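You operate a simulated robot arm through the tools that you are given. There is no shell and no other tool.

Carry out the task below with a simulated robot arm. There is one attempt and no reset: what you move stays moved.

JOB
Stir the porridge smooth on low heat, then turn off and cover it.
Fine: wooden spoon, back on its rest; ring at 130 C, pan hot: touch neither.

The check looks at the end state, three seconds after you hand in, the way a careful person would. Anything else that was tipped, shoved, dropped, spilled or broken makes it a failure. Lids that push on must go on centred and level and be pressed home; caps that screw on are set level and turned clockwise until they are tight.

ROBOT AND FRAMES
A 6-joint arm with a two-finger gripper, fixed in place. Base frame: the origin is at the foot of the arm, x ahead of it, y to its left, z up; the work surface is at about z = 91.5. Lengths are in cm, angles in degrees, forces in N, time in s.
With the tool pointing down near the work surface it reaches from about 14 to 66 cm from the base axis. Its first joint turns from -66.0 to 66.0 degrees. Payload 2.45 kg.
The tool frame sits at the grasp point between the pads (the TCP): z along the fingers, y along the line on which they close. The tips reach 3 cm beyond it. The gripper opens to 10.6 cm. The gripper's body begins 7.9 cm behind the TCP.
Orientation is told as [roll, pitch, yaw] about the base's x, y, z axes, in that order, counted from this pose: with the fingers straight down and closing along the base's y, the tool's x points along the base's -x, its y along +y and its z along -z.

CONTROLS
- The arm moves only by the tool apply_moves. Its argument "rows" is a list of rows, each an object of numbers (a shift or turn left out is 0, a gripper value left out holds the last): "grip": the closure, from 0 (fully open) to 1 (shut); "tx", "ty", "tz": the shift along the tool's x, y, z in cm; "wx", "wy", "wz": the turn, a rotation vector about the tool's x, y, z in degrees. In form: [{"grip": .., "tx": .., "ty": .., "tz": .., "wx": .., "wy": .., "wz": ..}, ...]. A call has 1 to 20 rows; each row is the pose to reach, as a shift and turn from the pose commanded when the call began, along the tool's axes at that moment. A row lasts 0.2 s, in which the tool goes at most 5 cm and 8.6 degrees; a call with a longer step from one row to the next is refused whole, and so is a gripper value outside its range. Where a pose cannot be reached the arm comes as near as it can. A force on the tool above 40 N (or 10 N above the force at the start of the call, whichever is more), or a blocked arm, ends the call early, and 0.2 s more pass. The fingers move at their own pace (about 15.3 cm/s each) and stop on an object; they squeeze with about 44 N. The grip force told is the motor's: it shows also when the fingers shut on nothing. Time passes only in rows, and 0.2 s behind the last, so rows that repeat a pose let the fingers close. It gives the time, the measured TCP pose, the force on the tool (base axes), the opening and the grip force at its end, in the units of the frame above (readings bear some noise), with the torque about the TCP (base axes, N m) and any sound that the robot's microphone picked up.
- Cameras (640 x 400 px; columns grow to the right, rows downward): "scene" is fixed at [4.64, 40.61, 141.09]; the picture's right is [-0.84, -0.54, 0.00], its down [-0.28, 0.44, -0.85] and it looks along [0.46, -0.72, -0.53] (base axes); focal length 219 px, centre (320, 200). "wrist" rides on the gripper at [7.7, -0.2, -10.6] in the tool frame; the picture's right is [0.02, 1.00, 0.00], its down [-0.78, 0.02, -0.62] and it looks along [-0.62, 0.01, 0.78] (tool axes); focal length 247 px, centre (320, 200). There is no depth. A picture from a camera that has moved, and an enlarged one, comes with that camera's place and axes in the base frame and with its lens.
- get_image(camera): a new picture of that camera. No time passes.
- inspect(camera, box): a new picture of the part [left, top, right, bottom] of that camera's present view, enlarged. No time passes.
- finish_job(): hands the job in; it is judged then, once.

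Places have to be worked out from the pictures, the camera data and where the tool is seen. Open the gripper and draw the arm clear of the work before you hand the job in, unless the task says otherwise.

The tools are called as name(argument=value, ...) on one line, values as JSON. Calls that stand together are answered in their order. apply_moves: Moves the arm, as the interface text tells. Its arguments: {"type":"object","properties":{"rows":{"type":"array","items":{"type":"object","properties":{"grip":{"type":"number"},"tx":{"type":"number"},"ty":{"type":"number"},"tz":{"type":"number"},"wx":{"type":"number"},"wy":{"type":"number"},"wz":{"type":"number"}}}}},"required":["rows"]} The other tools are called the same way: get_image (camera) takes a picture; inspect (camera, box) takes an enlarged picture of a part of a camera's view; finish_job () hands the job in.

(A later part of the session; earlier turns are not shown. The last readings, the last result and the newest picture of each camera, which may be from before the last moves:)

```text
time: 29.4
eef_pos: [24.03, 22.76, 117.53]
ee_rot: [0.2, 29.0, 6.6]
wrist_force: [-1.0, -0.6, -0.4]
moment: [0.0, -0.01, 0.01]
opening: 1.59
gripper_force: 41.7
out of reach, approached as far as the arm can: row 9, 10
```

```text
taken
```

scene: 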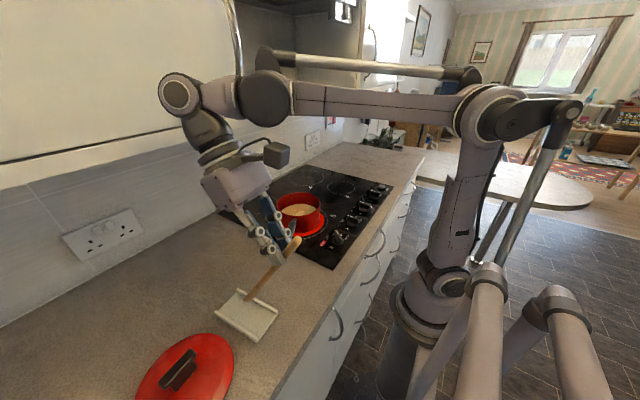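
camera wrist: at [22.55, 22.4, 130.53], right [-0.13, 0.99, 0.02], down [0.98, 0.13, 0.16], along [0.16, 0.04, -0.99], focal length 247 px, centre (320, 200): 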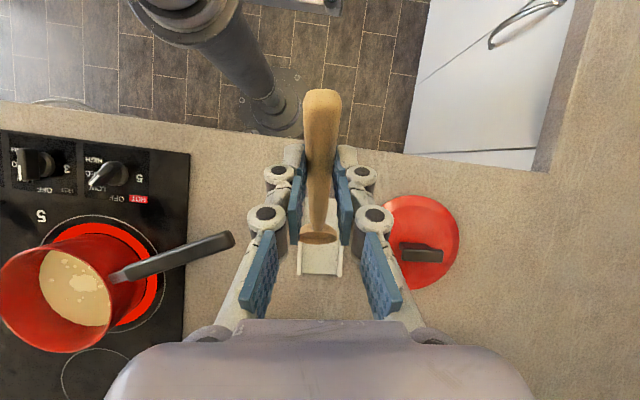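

The spoon now points about 60° down, tip ~19 cm below the TCP. I keep clear of the left cabinet (front at x ≈ 44, y > 6) by moving sideways first at height, turning the yaw toward the pan.

apply_moves(rows=[{"tx": 1.94, "ty": 0, "tz": -3.5}, {"tx": 2.06, "ty": -2.88, "tz": -3.44, "wx": -0.9, "wz": 1.63}, {"tx": 2.17, "ty": -5.77, "tz": -3.37, "wx": -1.8, "wz": 3.25}, {"tx": 2.29, "ty": -8.65, "tz": -3.31, "wx": -2.71, "wz": 4.88}, {"tx": 2.4, "ty": -11.54, "tz": -3.24, "wx": -3.61, "wz": 6.51}, {"tx": 2.52, "ty": -14.42, "tz": -3.18, "wx": -4.51, "wz": 8.14}, {"tx": 2.64, "ty": -17.3, "tz": -3.12, "wx": -5.41, "wz": 9.76}, {"tx": 2.75, "ty": -20.19, "tz": -3.05, "wx": -6.31, "wz": 11.39}, {"tx": 2.87, "ty": -23.07, "tz": -2.99, "wx": -7.22, "wz": 13.02}, {"tx": 2.98, "ty": -25.96, "tz": -2.92, "wx": -8.12, "wz": 14.64}, {"tx": 3.1, "ty": -28.84, "tz": -2.86, "wx": -9.02, "wz": 16.27}, {"tx": 3.1, "ty": -28.84, "tz": -2.86, "wx": -9.02, "wz": 16.27}])

get_image(camera="wrist")

get_image(camera="scene")

```text
time: 32.0
eef_pos: [26.13, -6.2, 121.42]
ee_rot: [-0.4, 25.2, -12.2]
wrist_force: [0.0, 0.2, 0.5]
moment: [0.04, 0.02, 0.01]
opening: 1.56
gripper_force: 41.6
out of reach, approached as far as the arm can: row 1, 2, 3, 4, 5, 6, 7, 8, 9, 10, 11, 12
```

```text
taken
camera wrist: at [23.74, -5.89, 134.5], right [0.19, 0.98, 0.0], down [0.96, -0.18, 0.23], along [0.23, -0.04, -0.97], focal length 247 px, centre (320, 200)
```

wrist: 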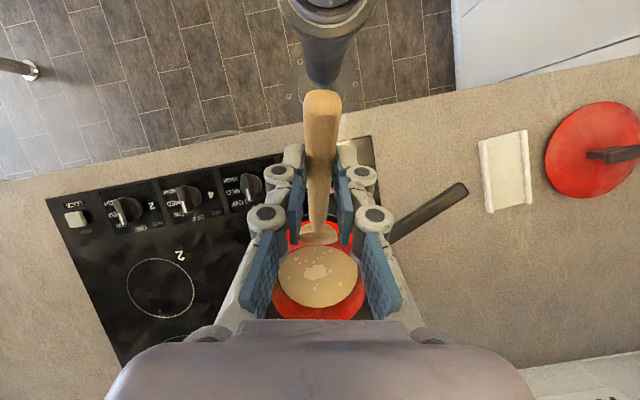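

```text
taken
```

scene: 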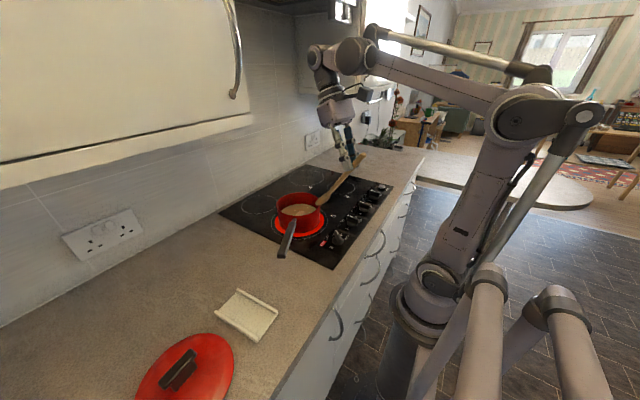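

The spoon hangs at (26, -6) with tilt about 55° down, and its tip is around z = 103. I move forward 10 cm so that the tip comes above the pan, well over the rim at z ≈ 99.

apply_moves(rows=[{"tx": -2.31, "ty": 0.04, "tz": -1.09}, {"tx": -4.62, "ty": 0.08, "tz": -2.17}, {"tx": -6.92, "ty": 0.12, "tz": -3.26}, {"tx": -9.23, "ty": 0.16, "tz": -4.34}, {"tx": -9.23, "ty": 0.16, "tz": -4.34}])

get_image(camera="wrist")

inspect(camera="scene", box=[240, 130, 400, 260])

get_image(camera="scene")

```text
time: 33.2
eef_pos: [36.3, -8.13, 121.56]
ee_rot: [-0.4, 25.2, -12.2]
wrist_force: [-0.9, -0.8, -0.3]
moment: [0.0, 0.0, -0.03]
opening: 1.56
gripper_force: 41.6
```

```text
taken
camera wrist: at [33.8, -7.69, 134.54], right [0.19, 0.98, 0.0], down [0.96, -0.18, 0.23], along [0.23, -0.04, -0.97], focal length 247 px, centre (320, 200)
```

wrist: 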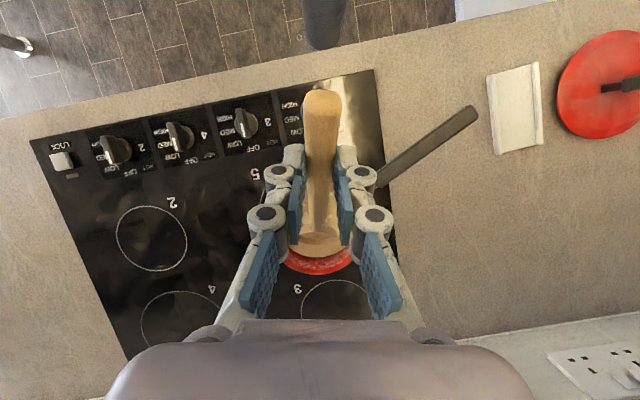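

```text
3.08 times, centred on (320, 195) of scene
camera zoom: at [4.64, 40.61, 141.09], right [-0.84, -0.54, 0.0], down [-0.28, 0.44, -0.85], along [0.46, -0.72, -0.53], focal length 672 px, centre (320, 215)
```

zoom: 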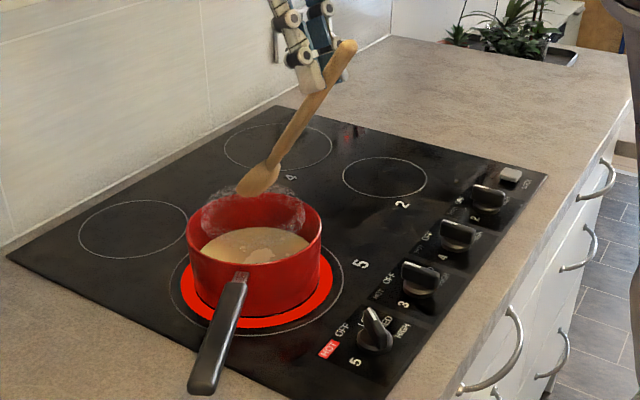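

```text
taken
```

scene: 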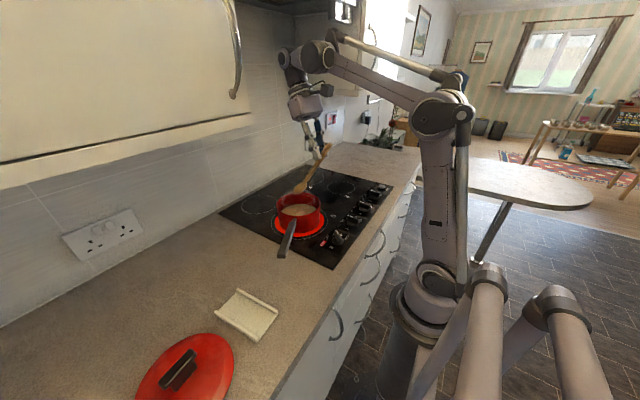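

The tip is over the pan's middle (about (47, -10, 103.5); pan centre about (45.9, -10.2)), and steam has started to rise. I lower the spoon slowly straight down into the porridge.

apply_moves(rows=[{"tx": -0.85, "tz": 1.81}, {"tx": -1.7, "tz": 3.62}, {"tx": -2.55, "tz": 5.43}, {"tx": -3.2, "tz": 6.79}, {"tx": -3.7, "tz": 7.87}, {"tx": -3.92, "tz": 8.33}, {"tx": -3.92, "tz": 8.33}])

inspect(camera="scene", box=[250, 150, 362, 250])

inspect(camera="wrist", box=[230, 140, 410, 320])

```text
time: 34.8
eef_pos: [36.1, -8.01, 112.45]
ee_rot: [-0.4, 25.2, -12.2]
wrist_force: [0.4, 0.2, -0.7]
moment: [-0.01, 0.01, -0.01]
opening: 1.56
gripper_force: 41.6
```

```text
4.00 times, centred on (306, 200) of scene
camera zoom: at [4.64, 40.61, 141.09], right [-0.84, -0.54, 0.0], down [-0.28, 0.44, -0.85], along [0.46, -0.72, -0.53], focal length 874 px, centre (376, 200)
```

zoom: 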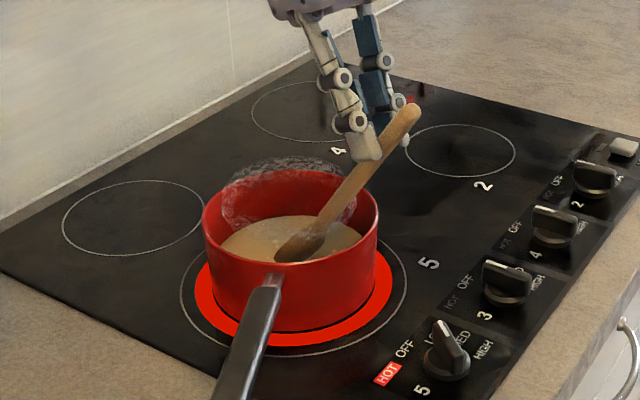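

```text
2.22 times, centred on (320, 230) of wrist
camera zoom: at [33.75, -7.55, 125.24], right [0.19, 0.98, 0.0], down [0.96, -0.18, 0.23], along [0.23, -0.04, -0.97], focal length 549 px, centre (320, 133)
```

zoom: 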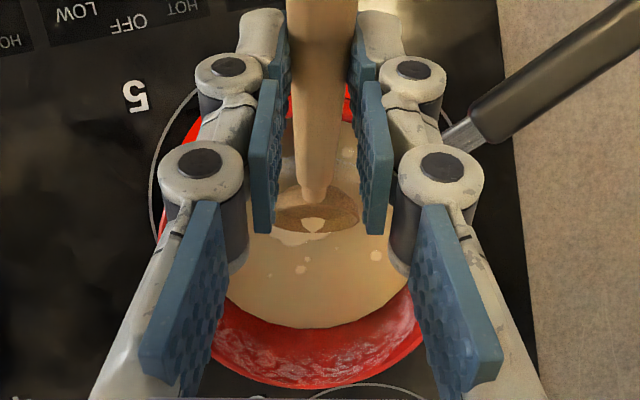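

The bowl tip is in the porridge (tip about z = 94.4) with no contact force. I dip 0.6 cm deeper and make one slow circle of 3 cm radius around the pan's middle, then look.

apply_moves(rows=[{"tx": -0.128, "tz": 0.272}, {"tx": -0.256, "tz": 0.543}, {"tx": -1.613, "tz": -0.096}, {"tx": -2.97, "tz": -0.734}, {"tx": -3.876, "ty": 0, "tz": -1.16}, {"tx": -3.512, "ty": 1.5, "tz": -0.989}, {"tx": -2.518, "ty": 2.598, "tz": -0.522}, {"tx": -1.161, "ty": 3, "tz": 0.117}, {"tx": 0.197, "ty": 2.598, "tz": 0.756}, {"tx": 1.191, "ty": 1.5, "tz": 1.224}, {"tx": 1.555, "ty": 0, "tz": 1.395}, {"tx": 1.191, "ty": -1.5, "tz": 1.224}, {"tx": 0.197, "ty": -2.598, "tz": 0.756}, {"tx": -1.161, "ty": -3, "tz": 0.117}, {"tx": -2.518, "ty": -2.598, "tz": -0.522}, {"tx": -3.512, "ty": -1.5, "tz": -0.989}, {"tx": -3.876, "ty": 0, "tz": -1.16}])

inspect(camera="scene", box=[250, 150, 362, 250])

inspect(camera="wrist", box=[230, 140, 410, 320])

```text
time: 38.4
eef_pos: [39.94, -8.81, 111.8]
ee_rot: [-0.4, 25.2, -12.3]
wrist_force: [-0.4, -0.5, -0.1]
moment: [-0.01, 0.05, 0.0]
opening: 1.56
gripper_force: 41.5
```

```text
4.00 times, centred on (306, 200) of scene
camera zoom: at [4.64, 40.61, 141.09], right [-0.84, -0.54, 0.0], down [-0.28, 0.44, -0.85], along [0.46, -0.72, -0.53], focal length 874 px, centre (376, 200)
```

zoom: 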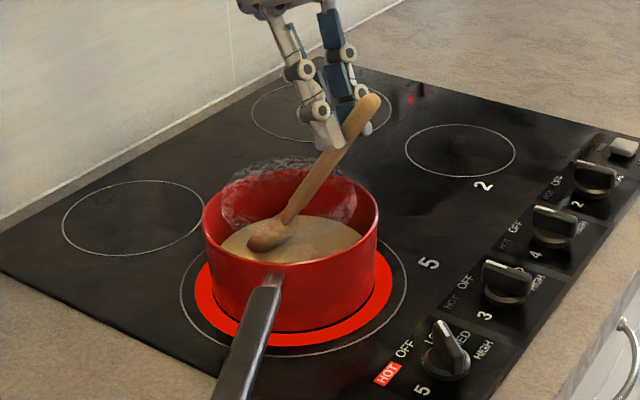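

```text
2.22 times, centred on (320, 230) of wrist
camera zoom: at [37.61, -8.43, 124.7], right [0.19, 0.98, 0.0], down [0.96, -0.18, 0.23], along [0.23, -0.04, -0.97], focal length 549 px, centre (320, 133)
```

zoom: 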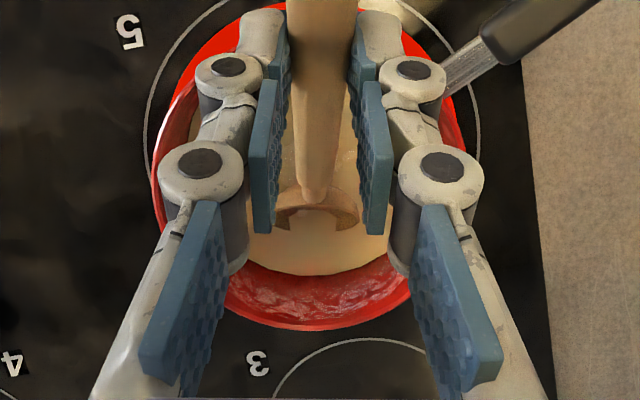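

The pan has not moved, forces are nil and the lumps look fewer. I dip 0.3 cm deeper and make two more circles.

apply_moves(rows=[{"tx": 0.391, "ty": 1.763, "tz": 0.516}, {"tx": 1.748, "ty": 2.853, "tz": 1.155}, {"tx": 3.426, "ty": 2.853, "tz": 1.944}, {"tx": 4.783, "ty": 1.763, "tz": 2.583}, {"tx": 5.302, "ty": 0, "tz": 2.827}, {"tx": 4.783, "ty": -1.763, "tz": 2.583}, {"tx": 3.426, "ty": -2.853, "tz": 1.944}, {"tx": 1.748, "ty": -2.853, "tz": 1.155}, {"tx": 0.391, "ty": -1.763, "tz": 0.516}, {"tx": -0.128, "ty": 0, "tz": 0.272}, {"tx": 0.391, "ty": 1.763, "tz": 0.516}, {"tx": 1.748, "ty": 2.853, "tz": 1.155}, {"tx": 3.426, "ty": 2.853, "tz": 1.944}, {"tx": 4.783, "ty": 1.763, "tz": 2.583}, {"tx": 5.302, "ty": 0, "tz": 2.827}, {"tx": 4.783, "ty": -1.763, "tz": 2.583}, {"tx": 3.426, "ty": -2.853, "tz": 1.944}, {"tx": 1.748, "ty": -2.853, "tz": 1.155}, {"tx": 0.391, "ty": -1.763, "tz": 0.516}, {"tx": -0.128, "ty": 0, "tz": 0.272}])

inspect(camera="scene", box=[270, 170, 340, 240])

inspect(camera="wrist", box=[230, 140, 410, 320])

```text
time: 42.6
eef_pos: [40.14, -8.82, 111.57]
ee_rot: [-0.5, 25.2, -12.1]
wrist_force: [0.1, 0.3, 0.3]
moment: [-0.02, -0.03, -0.02]
opening: 1.56
gripper_force: 41.4
```

```text
5.71 times, centred on (305, 205) of scene
camera zoom: at [4.64, 40.61, 141.09], right [-0.84, -0.54, 0.0], down [-0.28, 0.44, -0.85], along [0.46, -0.72, -0.53], focal length 1249 px, centre (406, 171)
```

zoom: 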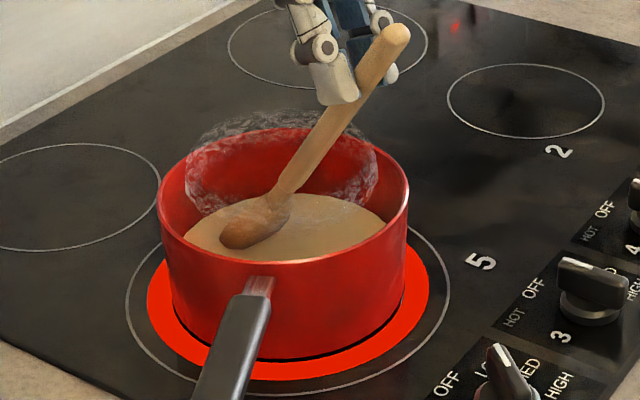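

```text
2.22 times, centred on (320, 230) of wrist
camera zoom: at [37.71, -8.37, 124.44], right [0.19, 0.98, 0.0], down [0.96, -0.18, 0.23], along [0.23, -0.04, -0.97], focal length 549 px, centre (320, 133)
```

zoom: 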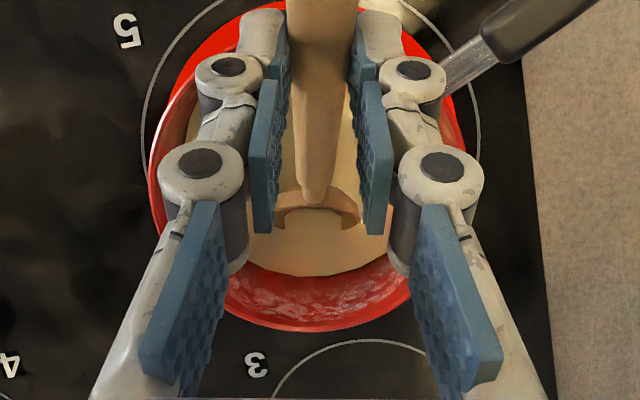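

Surface looks smooth where visible. I keep stirring for a few more circles to be sure, same path.

apply_moves(rows=[{"tx": 0.519, "ty": 1.763, "tz": 0.244}, {"tx": 1.876, "ty": 2.853, "tz": 0.883}, {"tx": 3.554, "ty": 2.853, "tz": 1.672}, {"tx": 4.911, "ty": 1.763, "tz": 2.311}, {"tx": 5.43, "ty": 0, "tz": 2.555}, {"tx": 4.911, "ty": -1.763, "tz": 2.311}, {"tx": 3.554, "ty": -2.853, "tz": 1.672}, {"tx": 1.876, "ty": -2.853, "tz": 0.883}, {"tx": 0.519, "ty": -1.763, "tz": 0.244}, {"tx": 0, "ty": 0, "tz": 0}, {"tx": 0.519, "ty": 1.763, "tz": 0.244}, {"tx": 1.876, "ty": 2.853, "tz": 0.883}, {"tx": 3.554, "ty": 2.853, "tz": 1.672}, {"tx": 4.911, "ty": 1.763, "tz": 2.311}, {"tx": 5.43, "ty": 0, "tz": 2.555}, {"tx": 4.911, "ty": -1.763, "tz": 2.311}, {"tx": 3.554, "ty": -2.853, "tz": 1.672}, {"tx": 1.876, "ty": -2.853, "tz": 0.883}, {"tx": 0.519, "ty": -1.763, "tz": 0.244}, {"tx": 0, "ty": 0, "tz": 0}])

apply_moves(rows=[{"tx": 0.519, "ty": 1.763, "tz": 0.244}, {"tx": 1.876, "ty": 2.853, "tz": 0.883}, {"tx": 3.554, "ty": 2.853, "tz": 1.672}, {"tx": 4.911, "ty": 1.763, "tz": 2.311}, {"tx": 5.43, "ty": 0, "tz": 2.555}, {"tx": 4.911, "ty": -1.763, "tz": 2.311}, {"tx": 3.554, "ty": -2.853, "tz": 1.672}, {"tx": 1.876, "ty": -2.853, "tz": 0.883}, {"tx": 0.519, "ty": -1.763, "tz": 0.244}, {"tx": 0, "ty": 0, "tz": 0}, {"tx": 0.519, "ty": 1.763, "tz": 0.244}, {"tx": 1.876, "ty": 2.853, "tz": 0.883}, {"tx": 3.554, "ty": 2.853, "tz": 1.672}, {"tx": 4.911, "ty": 1.763, "tz": 2.311}, {"tx": 5.43, "ty": 0, "tz": 2.555}, {"tx": 4.911, "ty": -1.763, "tz": 2.311}, {"tx": 3.554, "ty": -2.853, "tz": 1.672}, {"tx": 1.876, "ty": -2.853, "tz": 0.883}, {"tx": 0.519, "ty": -1.763, "tz": 0.244}, {"tx": 0, "ty": 0, "tz": 0}])

inspect(camera="scene", box=[270, 170, 340, 240])

get_image(camera="wrist")

```text
time: 46.8
eef_pos: [40.12, -8.78, 111.44]
ee_rot: [-0.4, 25.1, -12.2]
wrist_force: [-0.7, 1.0, -0.2]
moment: [-0.02, 0.01, 0.04]
opening: 1.58
gripper_force: 41.3
```

```text
time: 51.0
eef_pos: [39.88, -8.88, 111.52]
ee_rot: [-0.4, 25.2, -12.2]
wrist_force: [-0.4, 0.1, -0.1]
moment: [-0.02, -0.04, 0.01]
opening: 1.57
gripper_force: 42.1
```

```text
5.71 times, centred on (305, 205) of scene
camera zoom: at [4.64, 40.61, 141.09], right [-0.84, -0.54, 0.0], down [-0.28, 0.44, -0.85], along [0.46, -0.72, -0.53], focal length 1249 px, centre (406, 171)
```

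zoom: 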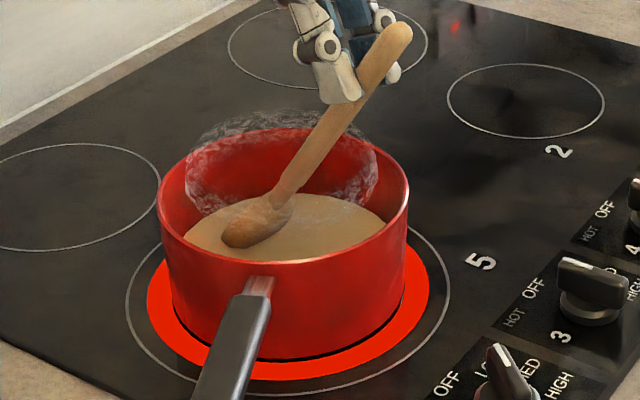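

```text
taken
camera wrist: at [37.61, -8.46, 124.49], right [0.19, 0.98, 0.0], down [0.96, -0.18, 0.23], along [0.23, -0.04, -0.97], focal length 247 px, centre (320, 200)
```

wrist: 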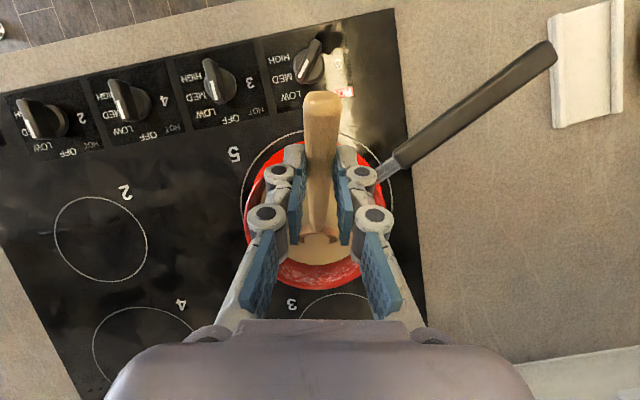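

The porridge looks uniformly smooth. I bring the spoon to the middle, lift it just clear of the surface to let it drip inside the pan, and inspect.

apply_moves(rows=[{"tx": 1.13, "tz": 0.532}, {"tx": 2.263, "tz": 1.065}, {"tx": 2.689, "tz": 0.16}, {"tx": 3.115, "tz": -0.745}, {"tx": 3.54, "tz": -1.65}, {"tx": 3.966, "tz": -2.555}, {"tx": 3.966, "tz": -2.555}, {"tx": 3.966, "tz": -2.555}, {"tx": 3.966, "tz": -2.555}, {"tx": 3.966, "tz": -2.555}, {"tx": 3.966, "tz": -2.555}, {"tx": 3.966, "tz": -2.555}])

inspect(camera="scene", box=[270, 170, 340, 240])

inspect(camera="wrist", box=[230, 140, 410, 320])

```text
time: 53.6
eef_pos: [37.72, -8.42, 115.48]
ee_rot: [-0.4, 25.2, -12.3]
wrist_force: [0.7, -0.3, -0.3]
moment: [0.01, -0.03, 0.02]
opening: 1.56
gripper_force: 42.0
```

```text
5.71 times, centred on (305, 205) of scene
camera zoom: at [4.64, 40.61, 141.09], right [-0.84, -0.54, 0.0], down [-0.28, 0.44, -0.85], along [0.46, -0.72, -0.53], focal length 1249 px, centre (406, 171)
```

zoom: 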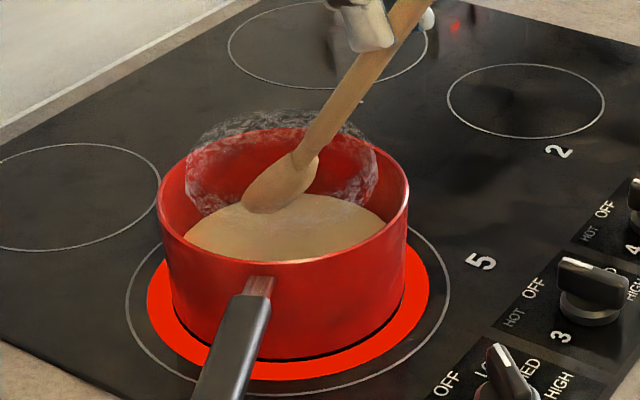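

```text
2.22 times, centred on (320, 230) of wrist
camera zoom: at [35.22, -7.95, 128.44], right [0.19, 0.98, 0.0], down [0.96, -0.18, 0.23], along [0.23, -0.04, -0.97], focal length 549 px, centre (320, 133)
```

zoom: 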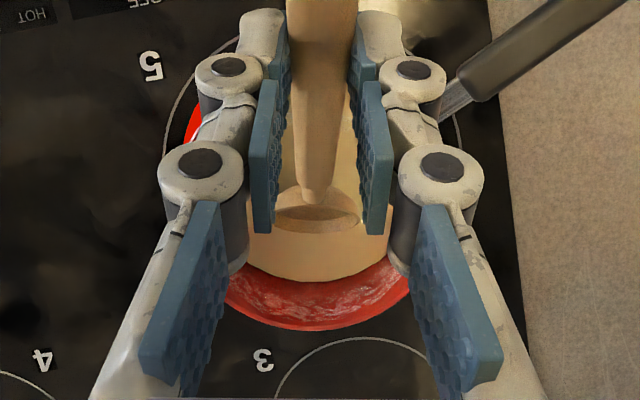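

Porridge is smooth with no lumps left, and the spoon does not drip. I lift it clear of the rim, draw it back toward the robot, and look at the whole surface once more.

apply_moves(rows=[{"tx": 0.85, "tz": -1.81}, {"tx": 1.7, "tz": -3.62}, {"tx": 2.555, "tz": -5.43}, {"tx": 4.69, "tz": -4.43}, {"tx": 6.83, "tz": -3.42}, {"tx": 8.97, "tz": -2.42}, {"tx": 11.1, "tz": -1.41}, {"tx": 13.235, "tz": -0.41}, {"tx": 13.235, "tz": -0.41}])

get_image(camera="wrist")

inspect(camera="wrist", box=[250, 200, 390, 330])

inspect(camera="scene", box=[240, 130, 400, 260])

```text
time: 55.6
eef_pos: [26.12, -5.89, 121.46]
ee_rot: [-0.3, 25.2, -12.2]
wrist_force: [0.0, -0.1, 0.2]
moment: [-0.05, 0.01, -0.01]
opening: 1.54
gripper_force: 41.5
```

```text
taken
camera wrist: at [23.75, -5.45, 134.46], right [0.19, 0.98, 0.0], down [0.96, -0.18, 0.23], along [0.23, -0.04, -0.97], focal length 247 px, centre (320, 200)
```

wrist: 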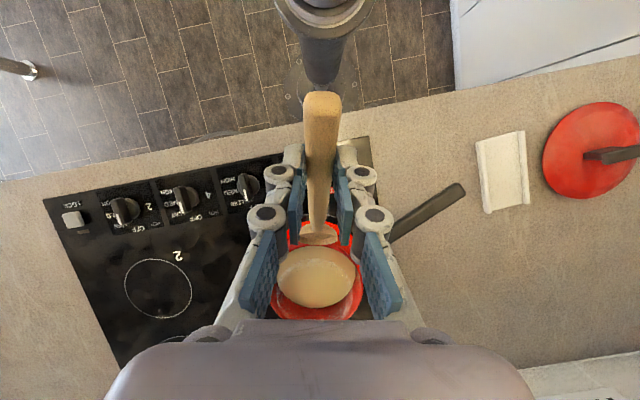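

```text
3.08 times, centred on (320, 265) of wrist
camera zoom: at [23.75, -5.45, 134.46], right [0.19, 0.98, 0.0], down [0.96, -0.18, 0.23], along [0.23, -0.04, -0.97], focal length 760 px, centre (320, 0)
```

zoom: 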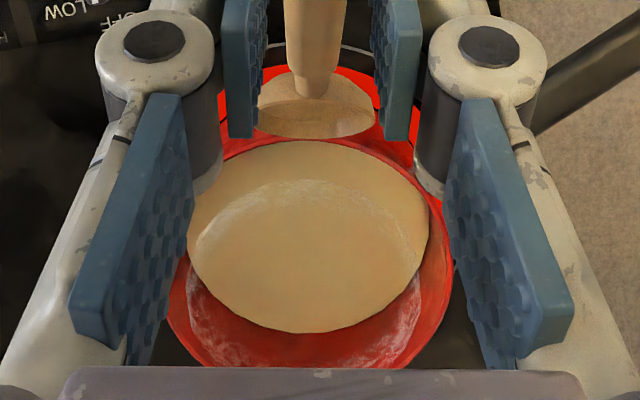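

```text
3.08 times, centred on (320, 195) of scene
camera zoom: at [4.64, 40.61, 141.09], right [-0.84, -0.54, 0.0], down [-0.28, 0.44, -0.85], along [0.46, -0.72, -0.53], focal length 672 px, centre (320, 215)
```

zoom: 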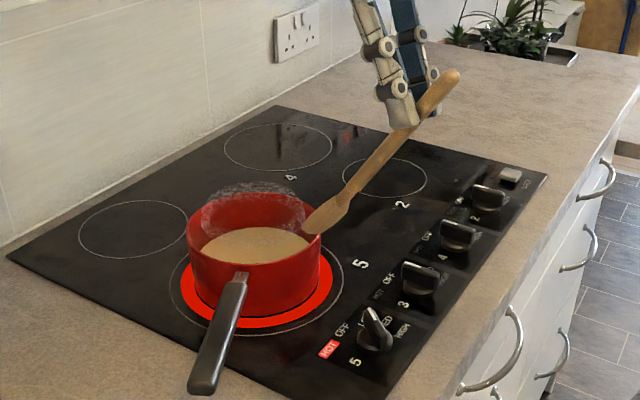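

Whole surface is smooth. I carry the spoon back over the counter beside the rest, reversing my path at height.

apply_moves(rows=[{"tx": 0.733, "ty": 2.75, "tz": 0.345, "wx": 0.8, "wz": -1.7}, {"tx": 1.466, "ty": 5.5, "tz": 0.69, "wx": 1.6, "wz": -3.4}, {"tx": 2.199, "ty": 8.25, "tz": 1.035, "wx": 2.4, "wz": -5.1}, {"tx": 2.932, "ty": 11.0, "tz": 1.38, "wx": 3.2, "wz": -6.8}, {"tx": 3.665, "ty": 13.75, "tz": 1.725, "wx": 4.0, "wz": -8.5}, {"tx": 4.398, "ty": 16.5, "tz": 2.07, "wx": 4.8, "wz": -10.2}, {"tx": 5.131, "ty": 19.25, "tz": 2.415, "wx": 5.6, "wz": -11.9}, {"tx": 5.864, "ty": 22.0, "tz": 2.76, "wx": 6.4, "wz": -13.6}, {"tx": 6.597, "ty": 24.75, "tz": 3.105, "wx": 7.2, "wz": -15.3}, {"tx": 7.33, "ty": 27.5, "tz": 3.45, "wx": 8.0, "wz": -17.0}, {"tx": 7.33, "ty": 27.5, "tz": 3.45, "wx": 8.0, "wz": -17.0}])

apply_moves(rows=[{"wy": -7}, {"wy": -14}, {"wy": -21}, {"wy": -28}, {"wy": -35}, {"wy": -42}, {"wy": -49}, {"wy": -55.2}, {"wy": -55.2}])

get_image(camera="wrist")

get_image(camera="scene")

```text
time: 58.0
eef_pos: [23.93, 22.79, 121.05]
ee_rot: [-0.4, 25.3, 6.7]
wrist_force: [0.1, 0.0, 0.1]
moment: [-0.03, 0.04, -0.03]
opening: 1.54
gripper_force: 41.6
```

```text
time: 60.0
eef_pos: [23.75, 22.82, 121.34]
ee_rot: [-0.4, -30.0, 7.0]
wrist_force: [-0.4, -0.4, 0.8]
moment: [-0.02, 0.04, -0.02]
opening: 1.55
gripper_force: 41.8
```

```text
taken
camera wrist: at [11.89, 21.19, 126.74], right [-0.14, 0.99, -0.02], down [0.36, 0.07, 0.93], along [0.92, 0.12, -0.37], focal length 247 px, centre (320, 200)
```

wrist: 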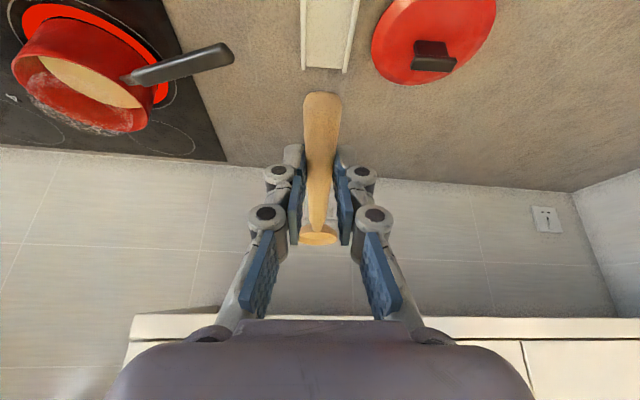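

```text
taken
```

scene: 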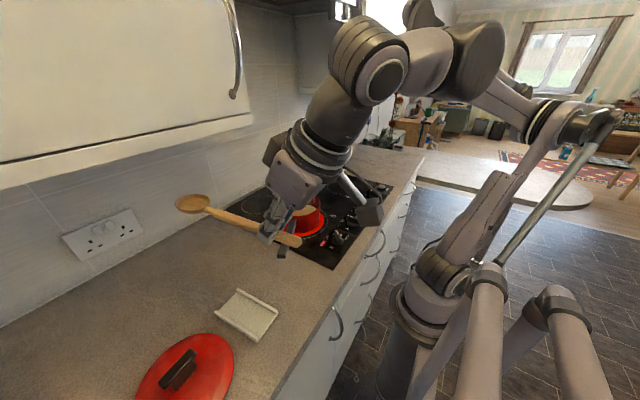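

The spoon sits in the fingers exactly as when it was picked up. I lower it to about 4 cm above its original place, correcting the small offset.

apply_moves(rows=[{"tx": 1.6, "ty": -0.1, "tz": 2.9, "wz": 0.2}, {"tx": 3.2, "ty": -0.25, "tz": 5.8, "wz": 0.35}, {"tx": 4.8, "ty": -0.4, "tz": 8.8, "wz": 0.35}, {"tx": 6.4, "ty": -0.48, "tz": 11.75, "wz": 0.35}, {"tx": 8.0, "ty": -0.48, "tz": 14.7, "wz": 0.35}, {"tx": 9.6, "ty": -0.48, "tz": 17.6, "wz": 0.35}, {"tx": 10.95, "ty": -0.48, "tz": 20.12, "wz": 0.35}, {"tx": 10.95, "ty": -0.48, "tz": 20.12, "wz": 0.35}])

get_image(camera="wrist")

inspect(camera="scene", box=[180, 250, 340, 350])

```text
time: 61.8
eef_pos: [24.47, 22.17, 98.34]
ee_rot: [-0.3, -30.0, 6.7]
wrist_force: [-0.1, 0.0, -0.8]
moment: [0.0, 0.02, -0.03]
opening: 1.51
gripper_force: 41.4
```

```text
taken
camera wrist: at [12.54, 20.56, 103.88], right [-0.13, 0.99, -0.01], down [0.36, 0.06, 0.93], along [0.92, 0.12, -0.37], focal length 247 px, centre (320, 200)
```

wrist: 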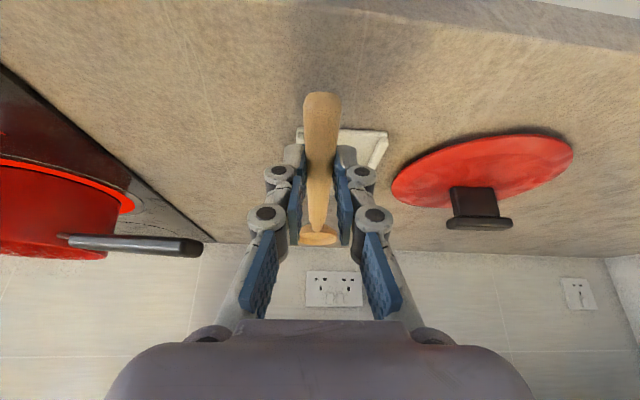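

```text
4.00 times, centred on (260, 300) of scene
camera zoom: at [4.64, 40.61, 141.09], right [-0.84, -0.54, 0.0], down [-0.28, 0.44, -0.85], along [0.46, -0.72, -0.53], focal length 874 px, centre (560, -200)
```

zoom: 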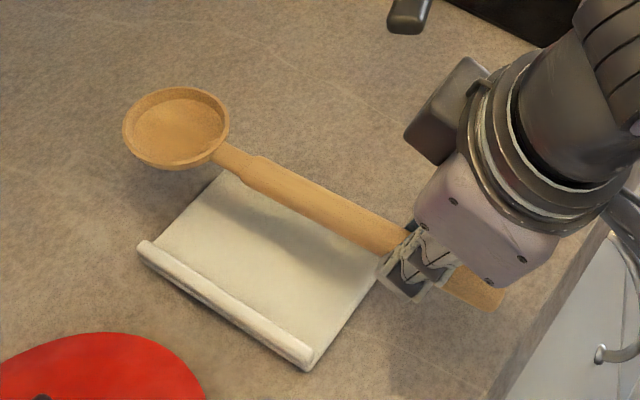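

I'm 4.0 cm above and 0.3 cm right of the original place. I lower 3.9 cm with a slight shift to the left and watch the force.

apply_moves(rows=[{"tx": 0.5, "ty": 0.3, "tz": 0.9}, {"tx": 1.0, "ty": 0.447, "tz": 1.8}, {"tx": 1.4, "ty": 0.447, "tz": 2.5}, {"tx": 1.7, "ty": 0.447, "tz": 3.05}, {"tx": 1.86, "ty": 0.447, "tz": 3.34}, {"tx": 1.86, "ty": 0.447, "tz": 3.34}])

get_image(camera="wrist")

inspect(camera="scene", box=[180, 250, 340, 350])

```text
time: 63.2
eef_pos: [24.44, 22.58, 94.56]
ee_rot: [-0.2, -29.9, 6.5]
wrist_force: [-0.5, -1.1, -0.8]
moment: [-0.02, 0.02, 0.03]
opening: 1.55
gripper_force: 41.8
```

```text
taken
camera wrist: at [12.51, 21.06, 100.02], right [-0.13, 0.99, -0.01], down [0.36, 0.06, 0.93], along [0.92, 0.12, -0.37], focal length 247 px, centre (320, 200)
```

wrist: 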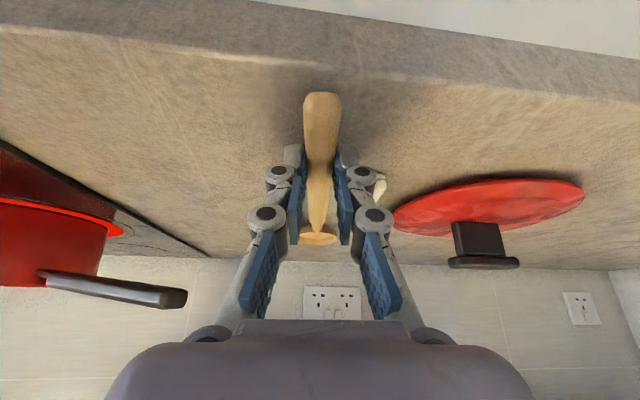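

```text
4.00 times, centred on (260, 300) of scene
camera zoom: at [4.64, 40.61, 141.09], right [-0.84, -0.54, 0.0], down [-0.28, 0.44, -0.85], along [0.46, -0.72, -0.53], focal length 874 px, centre (560, -200)
```

zoom: 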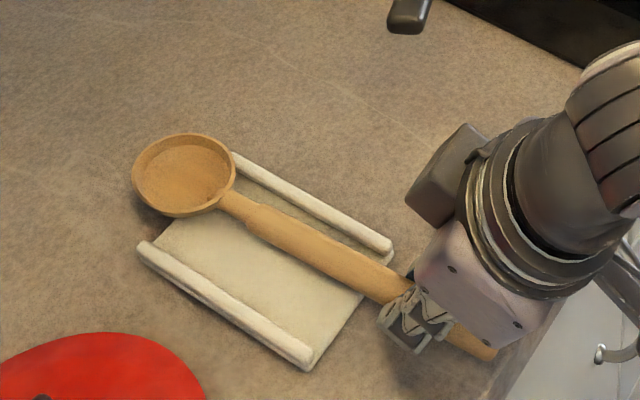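

It is 0.16 cm above the original height with the spoon lying inside the rest. I lower 0.12 more and open the fingers.

apply_moves(rows=[{"tx": 0.03, "tz": 0.052}, {"tx": 0.06, "tz": 0.104}, {"tx": 0.06, "tz": 0.104}])

apply_moves(rows=[{"grip": 0.9}, {"grip": 0.8}, {"grip": 0.7}, {"grip": 0.62}, {"grip": 0.62}])

get_image(camera="wrist")

inspect(camera="scene", box=[180, 250, 340, 350])

```text
time: 64.0
eef_pos: [24.3, 22.57, 94.59]
ee_rot: [-0.2, -29.9, 6.6]
wrist_force: [-1.0, 0.2, -0.3]
moment: [0.0, 0.03, 0.04]
opening: 1.57
gripper_force: 41.5
```

```text
time: 65.2
eef_pos: [24.38, 22.66, 94.56]
ee_rot: [-0.2, -29.9, 6.6]
wrist_force: [0.0, -0.2, 0.3]
moment: [-0.01, 0.01, 0.02]
opening: 4.02
gripper_force: 0.1
```

```text
taken
camera wrist: at [12.54, 21.08, 99.94], right [-0.13, 0.99, -0.01], down [0.36, 0.06, 0.93], along [0.92, 0.12, -0.37], focal length 247 px, centre (320, 200)
```

wrist: 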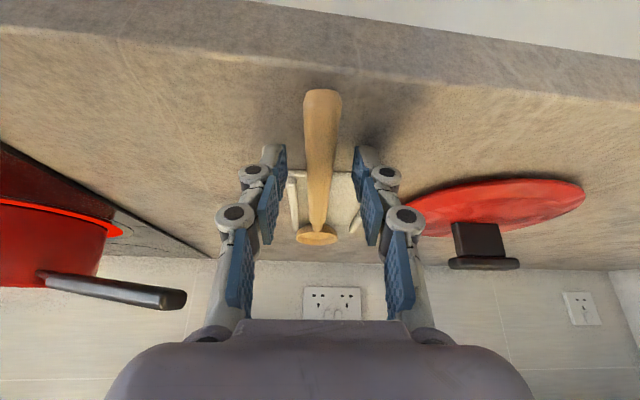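

```text
4.00 times, centred on (260, 300) of scene
camera zoom: at [4.64, 40.61, 141.09], right [-0.84, -0.54, 0.0], down [-0.28, 0.44, -0.85], along [0.46, -0.72, -0.53], focal length 874 px, centre (560, -200)
```

zoom: 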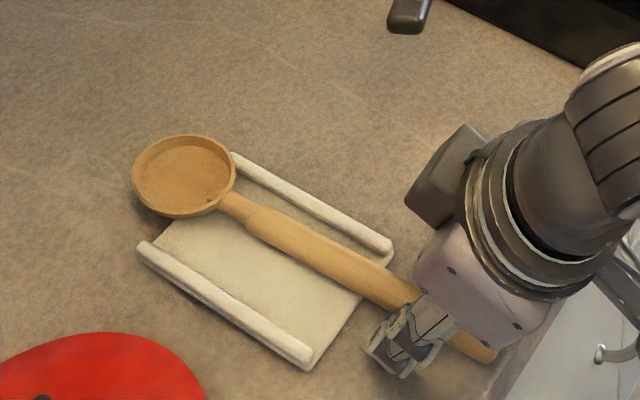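

The spoon lies on its rest, as before. I lift the gripper straight up, untilt it, and head back to knob 5.

apply_moves(rows=[{"tx": -1.0, "tz": -1.732}, {"tx": -2.5, "tz": -4.33}, {"tx": -4.5, "tz": -7.79}, {"tx": -6.5, "tz": -11.26}, {"tx": -8.5, "tz": -14.72}, {"tx": -8.5, "tz": -14.72}])

apply_moves(rows=[{"wy": 7.5}, {"wy": 15}, {"wy": 22.5}, {"wy": 30}, {"wy": 30}])

get_image(camera="scene")

```text
time: 66.6
eef_pos: [24.33, 22.8, 111.52]
ee_rot: [-0.3, -29.8, 6.5]
wrist_force: [0.0, -0.3, 0.1]
moment: [-0.05, -0.04, -0.02]
opening: 4.02
gripper_force: 0.1
```

```text
time: 67.8
eef_pos: [24.36, 22.63, 111.47]
ee_rot: [-0.2, 0.2, 6.6]
wrist_force: [-0.6, -0.6, -0.7]
moment: [-0.04, 0.0, 0.0]
opening: 4.03
gripper_force: 0.1
```

```text
taken
```

scene: 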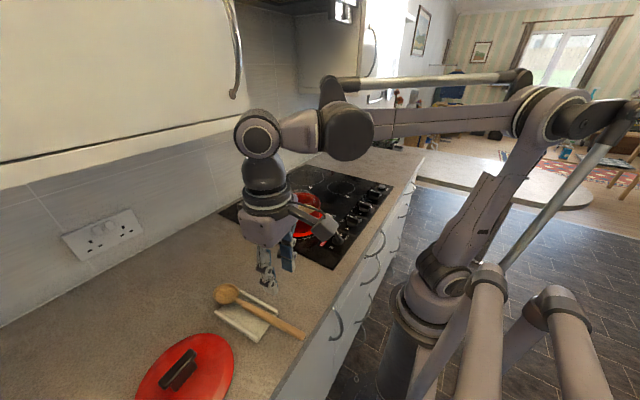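

Spoon confirmed on its rest. I swing over to knob 5 with the yaw at -45° to match the knob's present LOW position.

apply_moves(rows=[{"tx": -0.08, "ty": -3.43, "tz": 0, "wz": 5.73}, {"tx": -0.16, "ty": -6.86, "tz": 0, "wz": 11.47}, {"tx": -0.23, "ty": -10.28, "tz": 0, "wz": 17.2}, {"tx": -0.31, "ty": -13.71, "tz": 0, "wz": 22.93}, {"tx": -0.39, "ty": -17.14, "tz": 0, "wz": 28.67}, {"tx": -0.47, "ty": -20.57, "tz": 0, "wz": 34.4}, {"tx": -0.54, "ty": -23.99, "tz": 0, "wz": 40.13}, {"tx": -0.62, "ty": -27.42, "tz": 0.5, "wz": 45.87}, {"tx": -0.7, "ty": -30.85, "tz": 1, "wz": 51.6}, {"tx": -0.7, "ty": -30.85, "tz": 1, "wz": 51.6}])

get_image(camera="wrist")

inspect(camera="wrist", box=[264, 50, 392, 150])

```text
time: 70.0
eef_pos: [28.51, -8.01, 110.67]
ee_rot: [-0.2, 0.0, -45.1]
wrist_force: [1.2, -0.7, -0.7]
moment: [0.02, -0.02, 0.0]
opening: 4.05
gripper_force: 0.1
```

```text
taken
camera wrist: at [22.99, -2.65, 121.26], right [0.69, 0.72, 0.0], down [0.56, -0.54, 0.62], along [0.45, -0.43, -0.78], focal length 247 px, centre (320, 200)
```

wrist: 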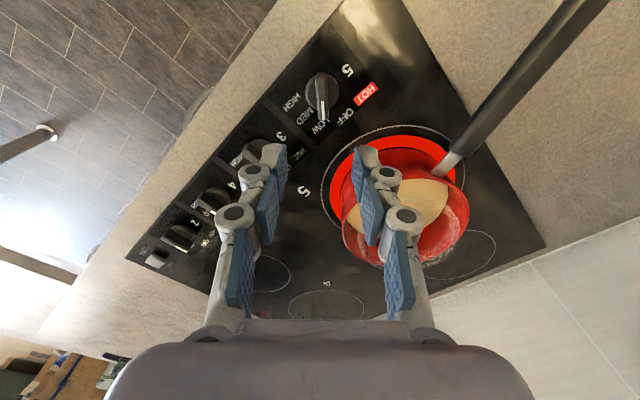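

```text
4.00 times, centred on (328, 100) of wrist
camera zoom: at [22.99, -2.65, 121.26], right [0.69, 0.72, 0.0], down [0.56, -0.54, 0.62], along [0.45, -0.43, -0.78], focal length 988 px, centre (288, 600)
```

zoom: 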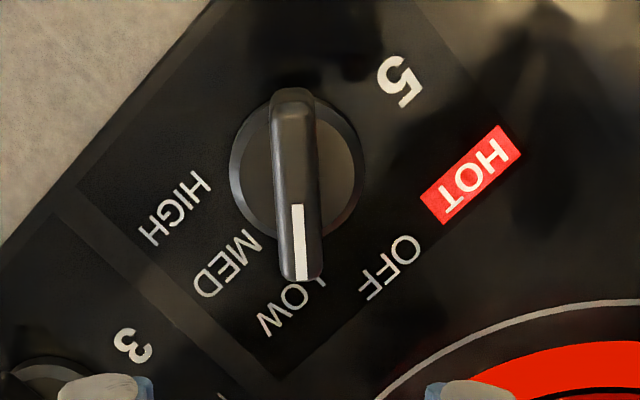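

The knob still points to LOW with the ring on. I shift 0.2 cm along the closing line to centre on the bar and descend around it.

apply_moves(rows=[{"tx": 0.05, "ty": 0.1, "tz": 3.5}, {"tx": 0.1, "ty": 0.2, "tz": 7}, {"tx": 0.1, "ty": 0.2, "tz": 10}, {"tx": 0.1, "ty": 0.2, "tz": 12}, {"tx": 0.1, "ty": 0.2, "tz": 13.2}, {"tx": 0.1, "ty": 0.2, "tz": 13.9}, {"tx": 0.1, "ty": 0.2, "tz": 13.9}])

get_image(camera="wrist")

inspect(camera="scene", box=[300, 180, 400, 270])

```text
time: 71.6
eef_pos: [28.74, -7.68, 96.62]
ee_rot: [-0.2, -0.1, -45.1]
wrist_force: [1.0, -0.7, -0.6]
moment: [0.02, -0.02, 0.0]
opening: 4.03
gripper_force: 0.1
```

```text
taken
camera wrist: at [23.14, -2.41, 107.31], right [0.69, 0.72, 0.0], down [0.57, -0.54, 0.62], along [0.45, -0.43, -0.78], focal length 247 px, centre (320, 200)
```

wrist: 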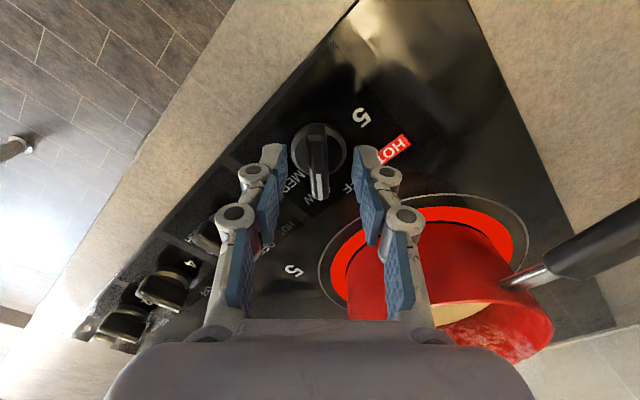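

```text
4.44 times, centred on (350, 225) of scene
camera zoom: at [4.64, 40.61, 141.09], right [-0.84, -0.54, 0.0], down [-0.28, 0.44, -0.85], along [0.46, -0.72, -0.53], focal length 971 px, centre (187, 89)
```

zoom: 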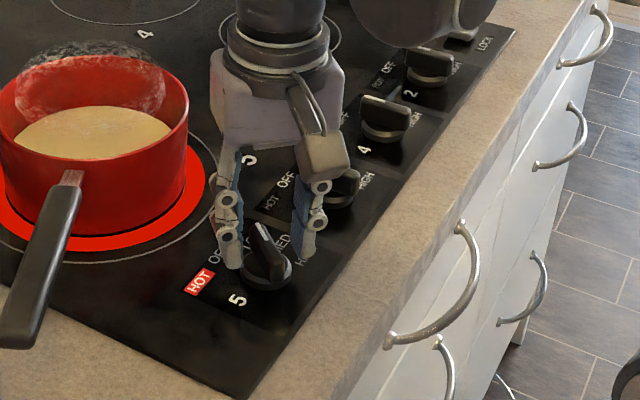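

The bar is centred between the fingers. I close on it and check the load.

apply_moves(rows=[{"grip": 0.8}, {"grip": 1.0}, {"grip": 1.0}, {"grip": 1.0}])

```text
time: 72.6
eef_pos: [28.55, -7.86, 96.63]
ee_rot: [-0.3, -0.1, -45.1]
wrist_force: [-7.6, -5.2, -1.2]
moment: [0.02, 0.4, -0.02]
opening: 1.16
gripper_force: 38.9
```

Load is small. I turn the knob counter-clockwise in stages back toward OFF.

apply_moves(rows=[{"wz": -5}, {"wz": -10}, {"wz": -15}, {"wz": -15}])

```text
time: 73.6
eef_pos: [28.63, -7.81, 96.67]
ee_rot: [-0.4, 0.1, -30.1]
wrist_force: [-22.0, -11.6, -21.9]
moment: [-0.61, -0.16, -0.04]
opening: 1.19
gripper_force: 38.6
```

apply_moves(rows=[{"tx": 0.07, "ty": -0.12, "tz": 0.02}, {"tx": 0.14, "ty": -0.24, "tz": 0.04}, {"tx": 0.14, "ty": -0.24, "tz": 0.04}])

apply_moves(rows=[{"wz": -5}, {"wz": -10}, {"wz": -15}, {"wz": -15}])

```text
time: 74.4
eef_pos: [28.61, -7.7, 96.62]
ee_rot: [-0.1, -0.1, -30.1]
wrist_force: [-2.3, -4.5, -9.6]
moment: [0.4, 0.91, -0.05]
opening: 1.16
gripper_force: 38.9
```

```text
time: 75.4
eef_pos: [28.5, -7.86, 96.64]
ee_rot: [-0.2, -0.2, -15.0]
wrist_force: [4.1, -1.8, 4.1]
moment: [-0.07, -0.41, -0.01]
opening: 1.17
gripper_force: 39.5
```

Loads are low at -15°. I turn the last 15° to OFF.

apply_moves(rows=[{"wz": -5}, {"wz": -10}, {"wz": -15}, {"wz": -15}])

inspect(camera="scene", box=[270, 170, 400, 270])

get_image(camera="wrist")

```text
time: 76.4
eef_pos: [28.44, -7.94, 96.61]
ee_rot: [-0.2, 0.2, 0.0]
wrist_force: [2.6, -14.1, 14.2]
moment: [-0.39, -0.87, -0.07]
opening: 1.17
gripper_force: 38.6
```

```text
4.00 times, centred on (335, 220) of scene
camera zoom: at [4.63, 40.57, 141.1], right [-0.84, -0.54, 0.0], down [-0.28, 0.44, -0.85], along [0.46, -0.72, -0.53], focal length 874 px, centre (260, 120)
```

zoom: 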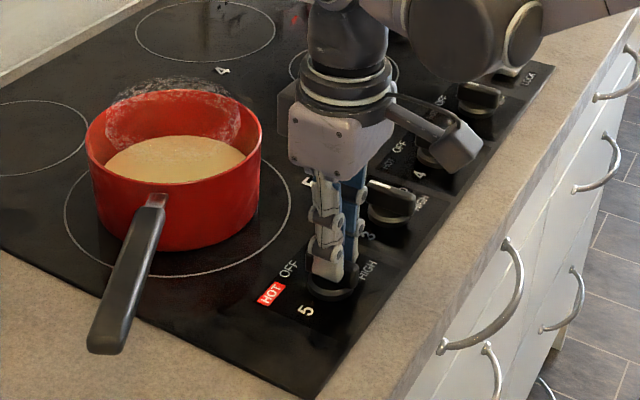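

```text
taken
camera wrist: at [20.84, -8.08, 107.34], right [-0.02, 1.0, -0.01], down [0.78, 0.02, 0.62], along [0.62, 0.01, -0.78], focal length 247 px, centre (320, 200)
```

wrist: 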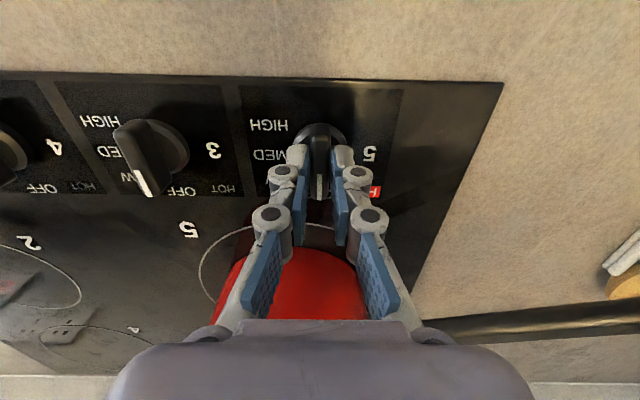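

The ring has gone dark (HOT stays lit as residual heat). I release the knob, rise and verify that it points at OFF.

apply_moves(rows=[{"ty": -0.15, "tz": -0.02}, {"ty": -0.2, "tz": -0.03}, {"ty": -0.2, "tz": -0.03, "grip": 0.7}, {"ty": -0.2, "tz": -0.03, "grip": 0.6}, {"ty": -0.2, "tz": -0.03, "grip": 0.6}, {"ty": -0.2, "tz": -1.5}, {"ty": -0.2, "tz": -4}, {"ty": -0.2, "tz": -8}, {"ty": -0.2, "tz": -12}, {"ty": -0.2, "tz": -15}, {"ty": -0.2, "tz": -15}])

get_image(camera="wrist")

inspect(camera="wrist", box=[264, 60, 376, 130])

inspect(camera="scene", box=[250, 150, 400, 270])

```text
time: 78.8
eef_pos: [28.48, -7.99, 111.68]
ee_rot: [-0.2, 0.1, -0.1]
wrist_force: [0.4, -0.1, 0.0]
moment: [-0.02, -0.03, 0.03]
opening: 4.24
gripper_force: 0.0
```

```text
taken
camera wrist: at [20.75, -8.12, 122.41], right [-0.02, 1.0, 0.0], down [0.78, 0.02, 0.62], along [0.62, 0.01, -0.78], focal length 247 px, centre (320, 200)
```

wrist: 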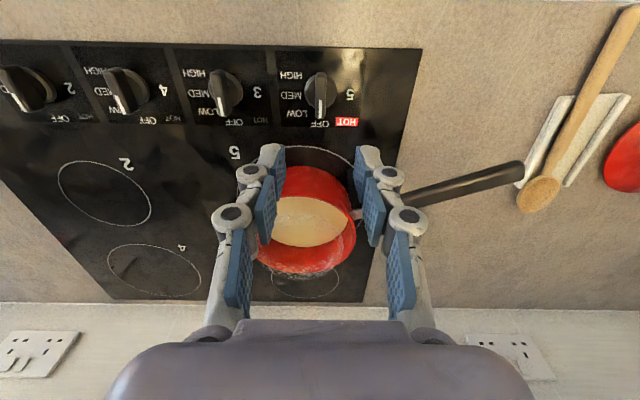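

```text
5.71 times, centred on (320, 95) of wrist
camera zoom: at [20.75, -8.12, 122.41], right [-0.02, 1.0, 0.0], down [0.78, 0.02, 0.62], along [0.62, 0.01, -0.78], focal length 1411 px, centre (320, 800)
```

zoom: 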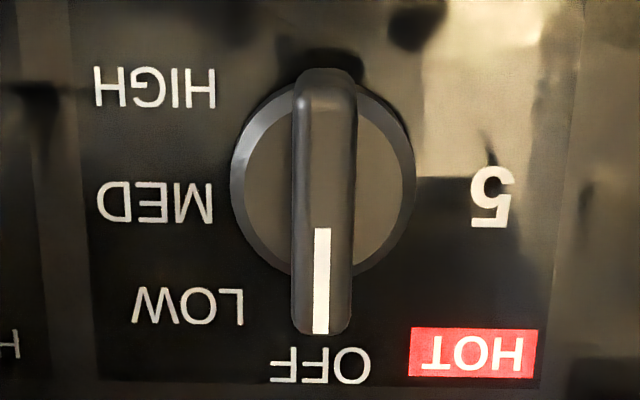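

```text
3.33 times, centred on (325, 210) of scene
camera zoom: at [4.64, 40.61, 141.09], right [-0.84, -0.54, 0.0], down [-0.28, 0.44, -0.85], along [0.46, -0.72, -0.53], focal length 728 px, centre (303, 167)
```

zoom: 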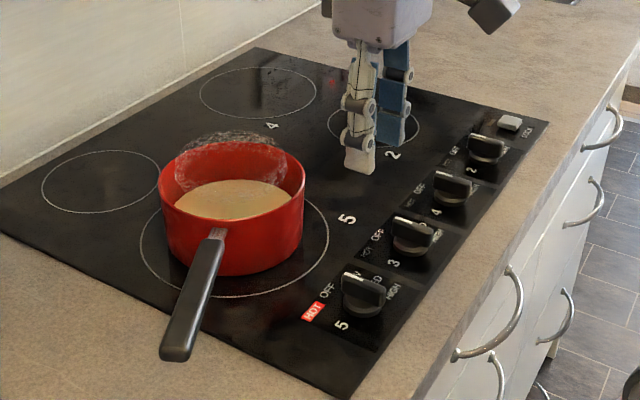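

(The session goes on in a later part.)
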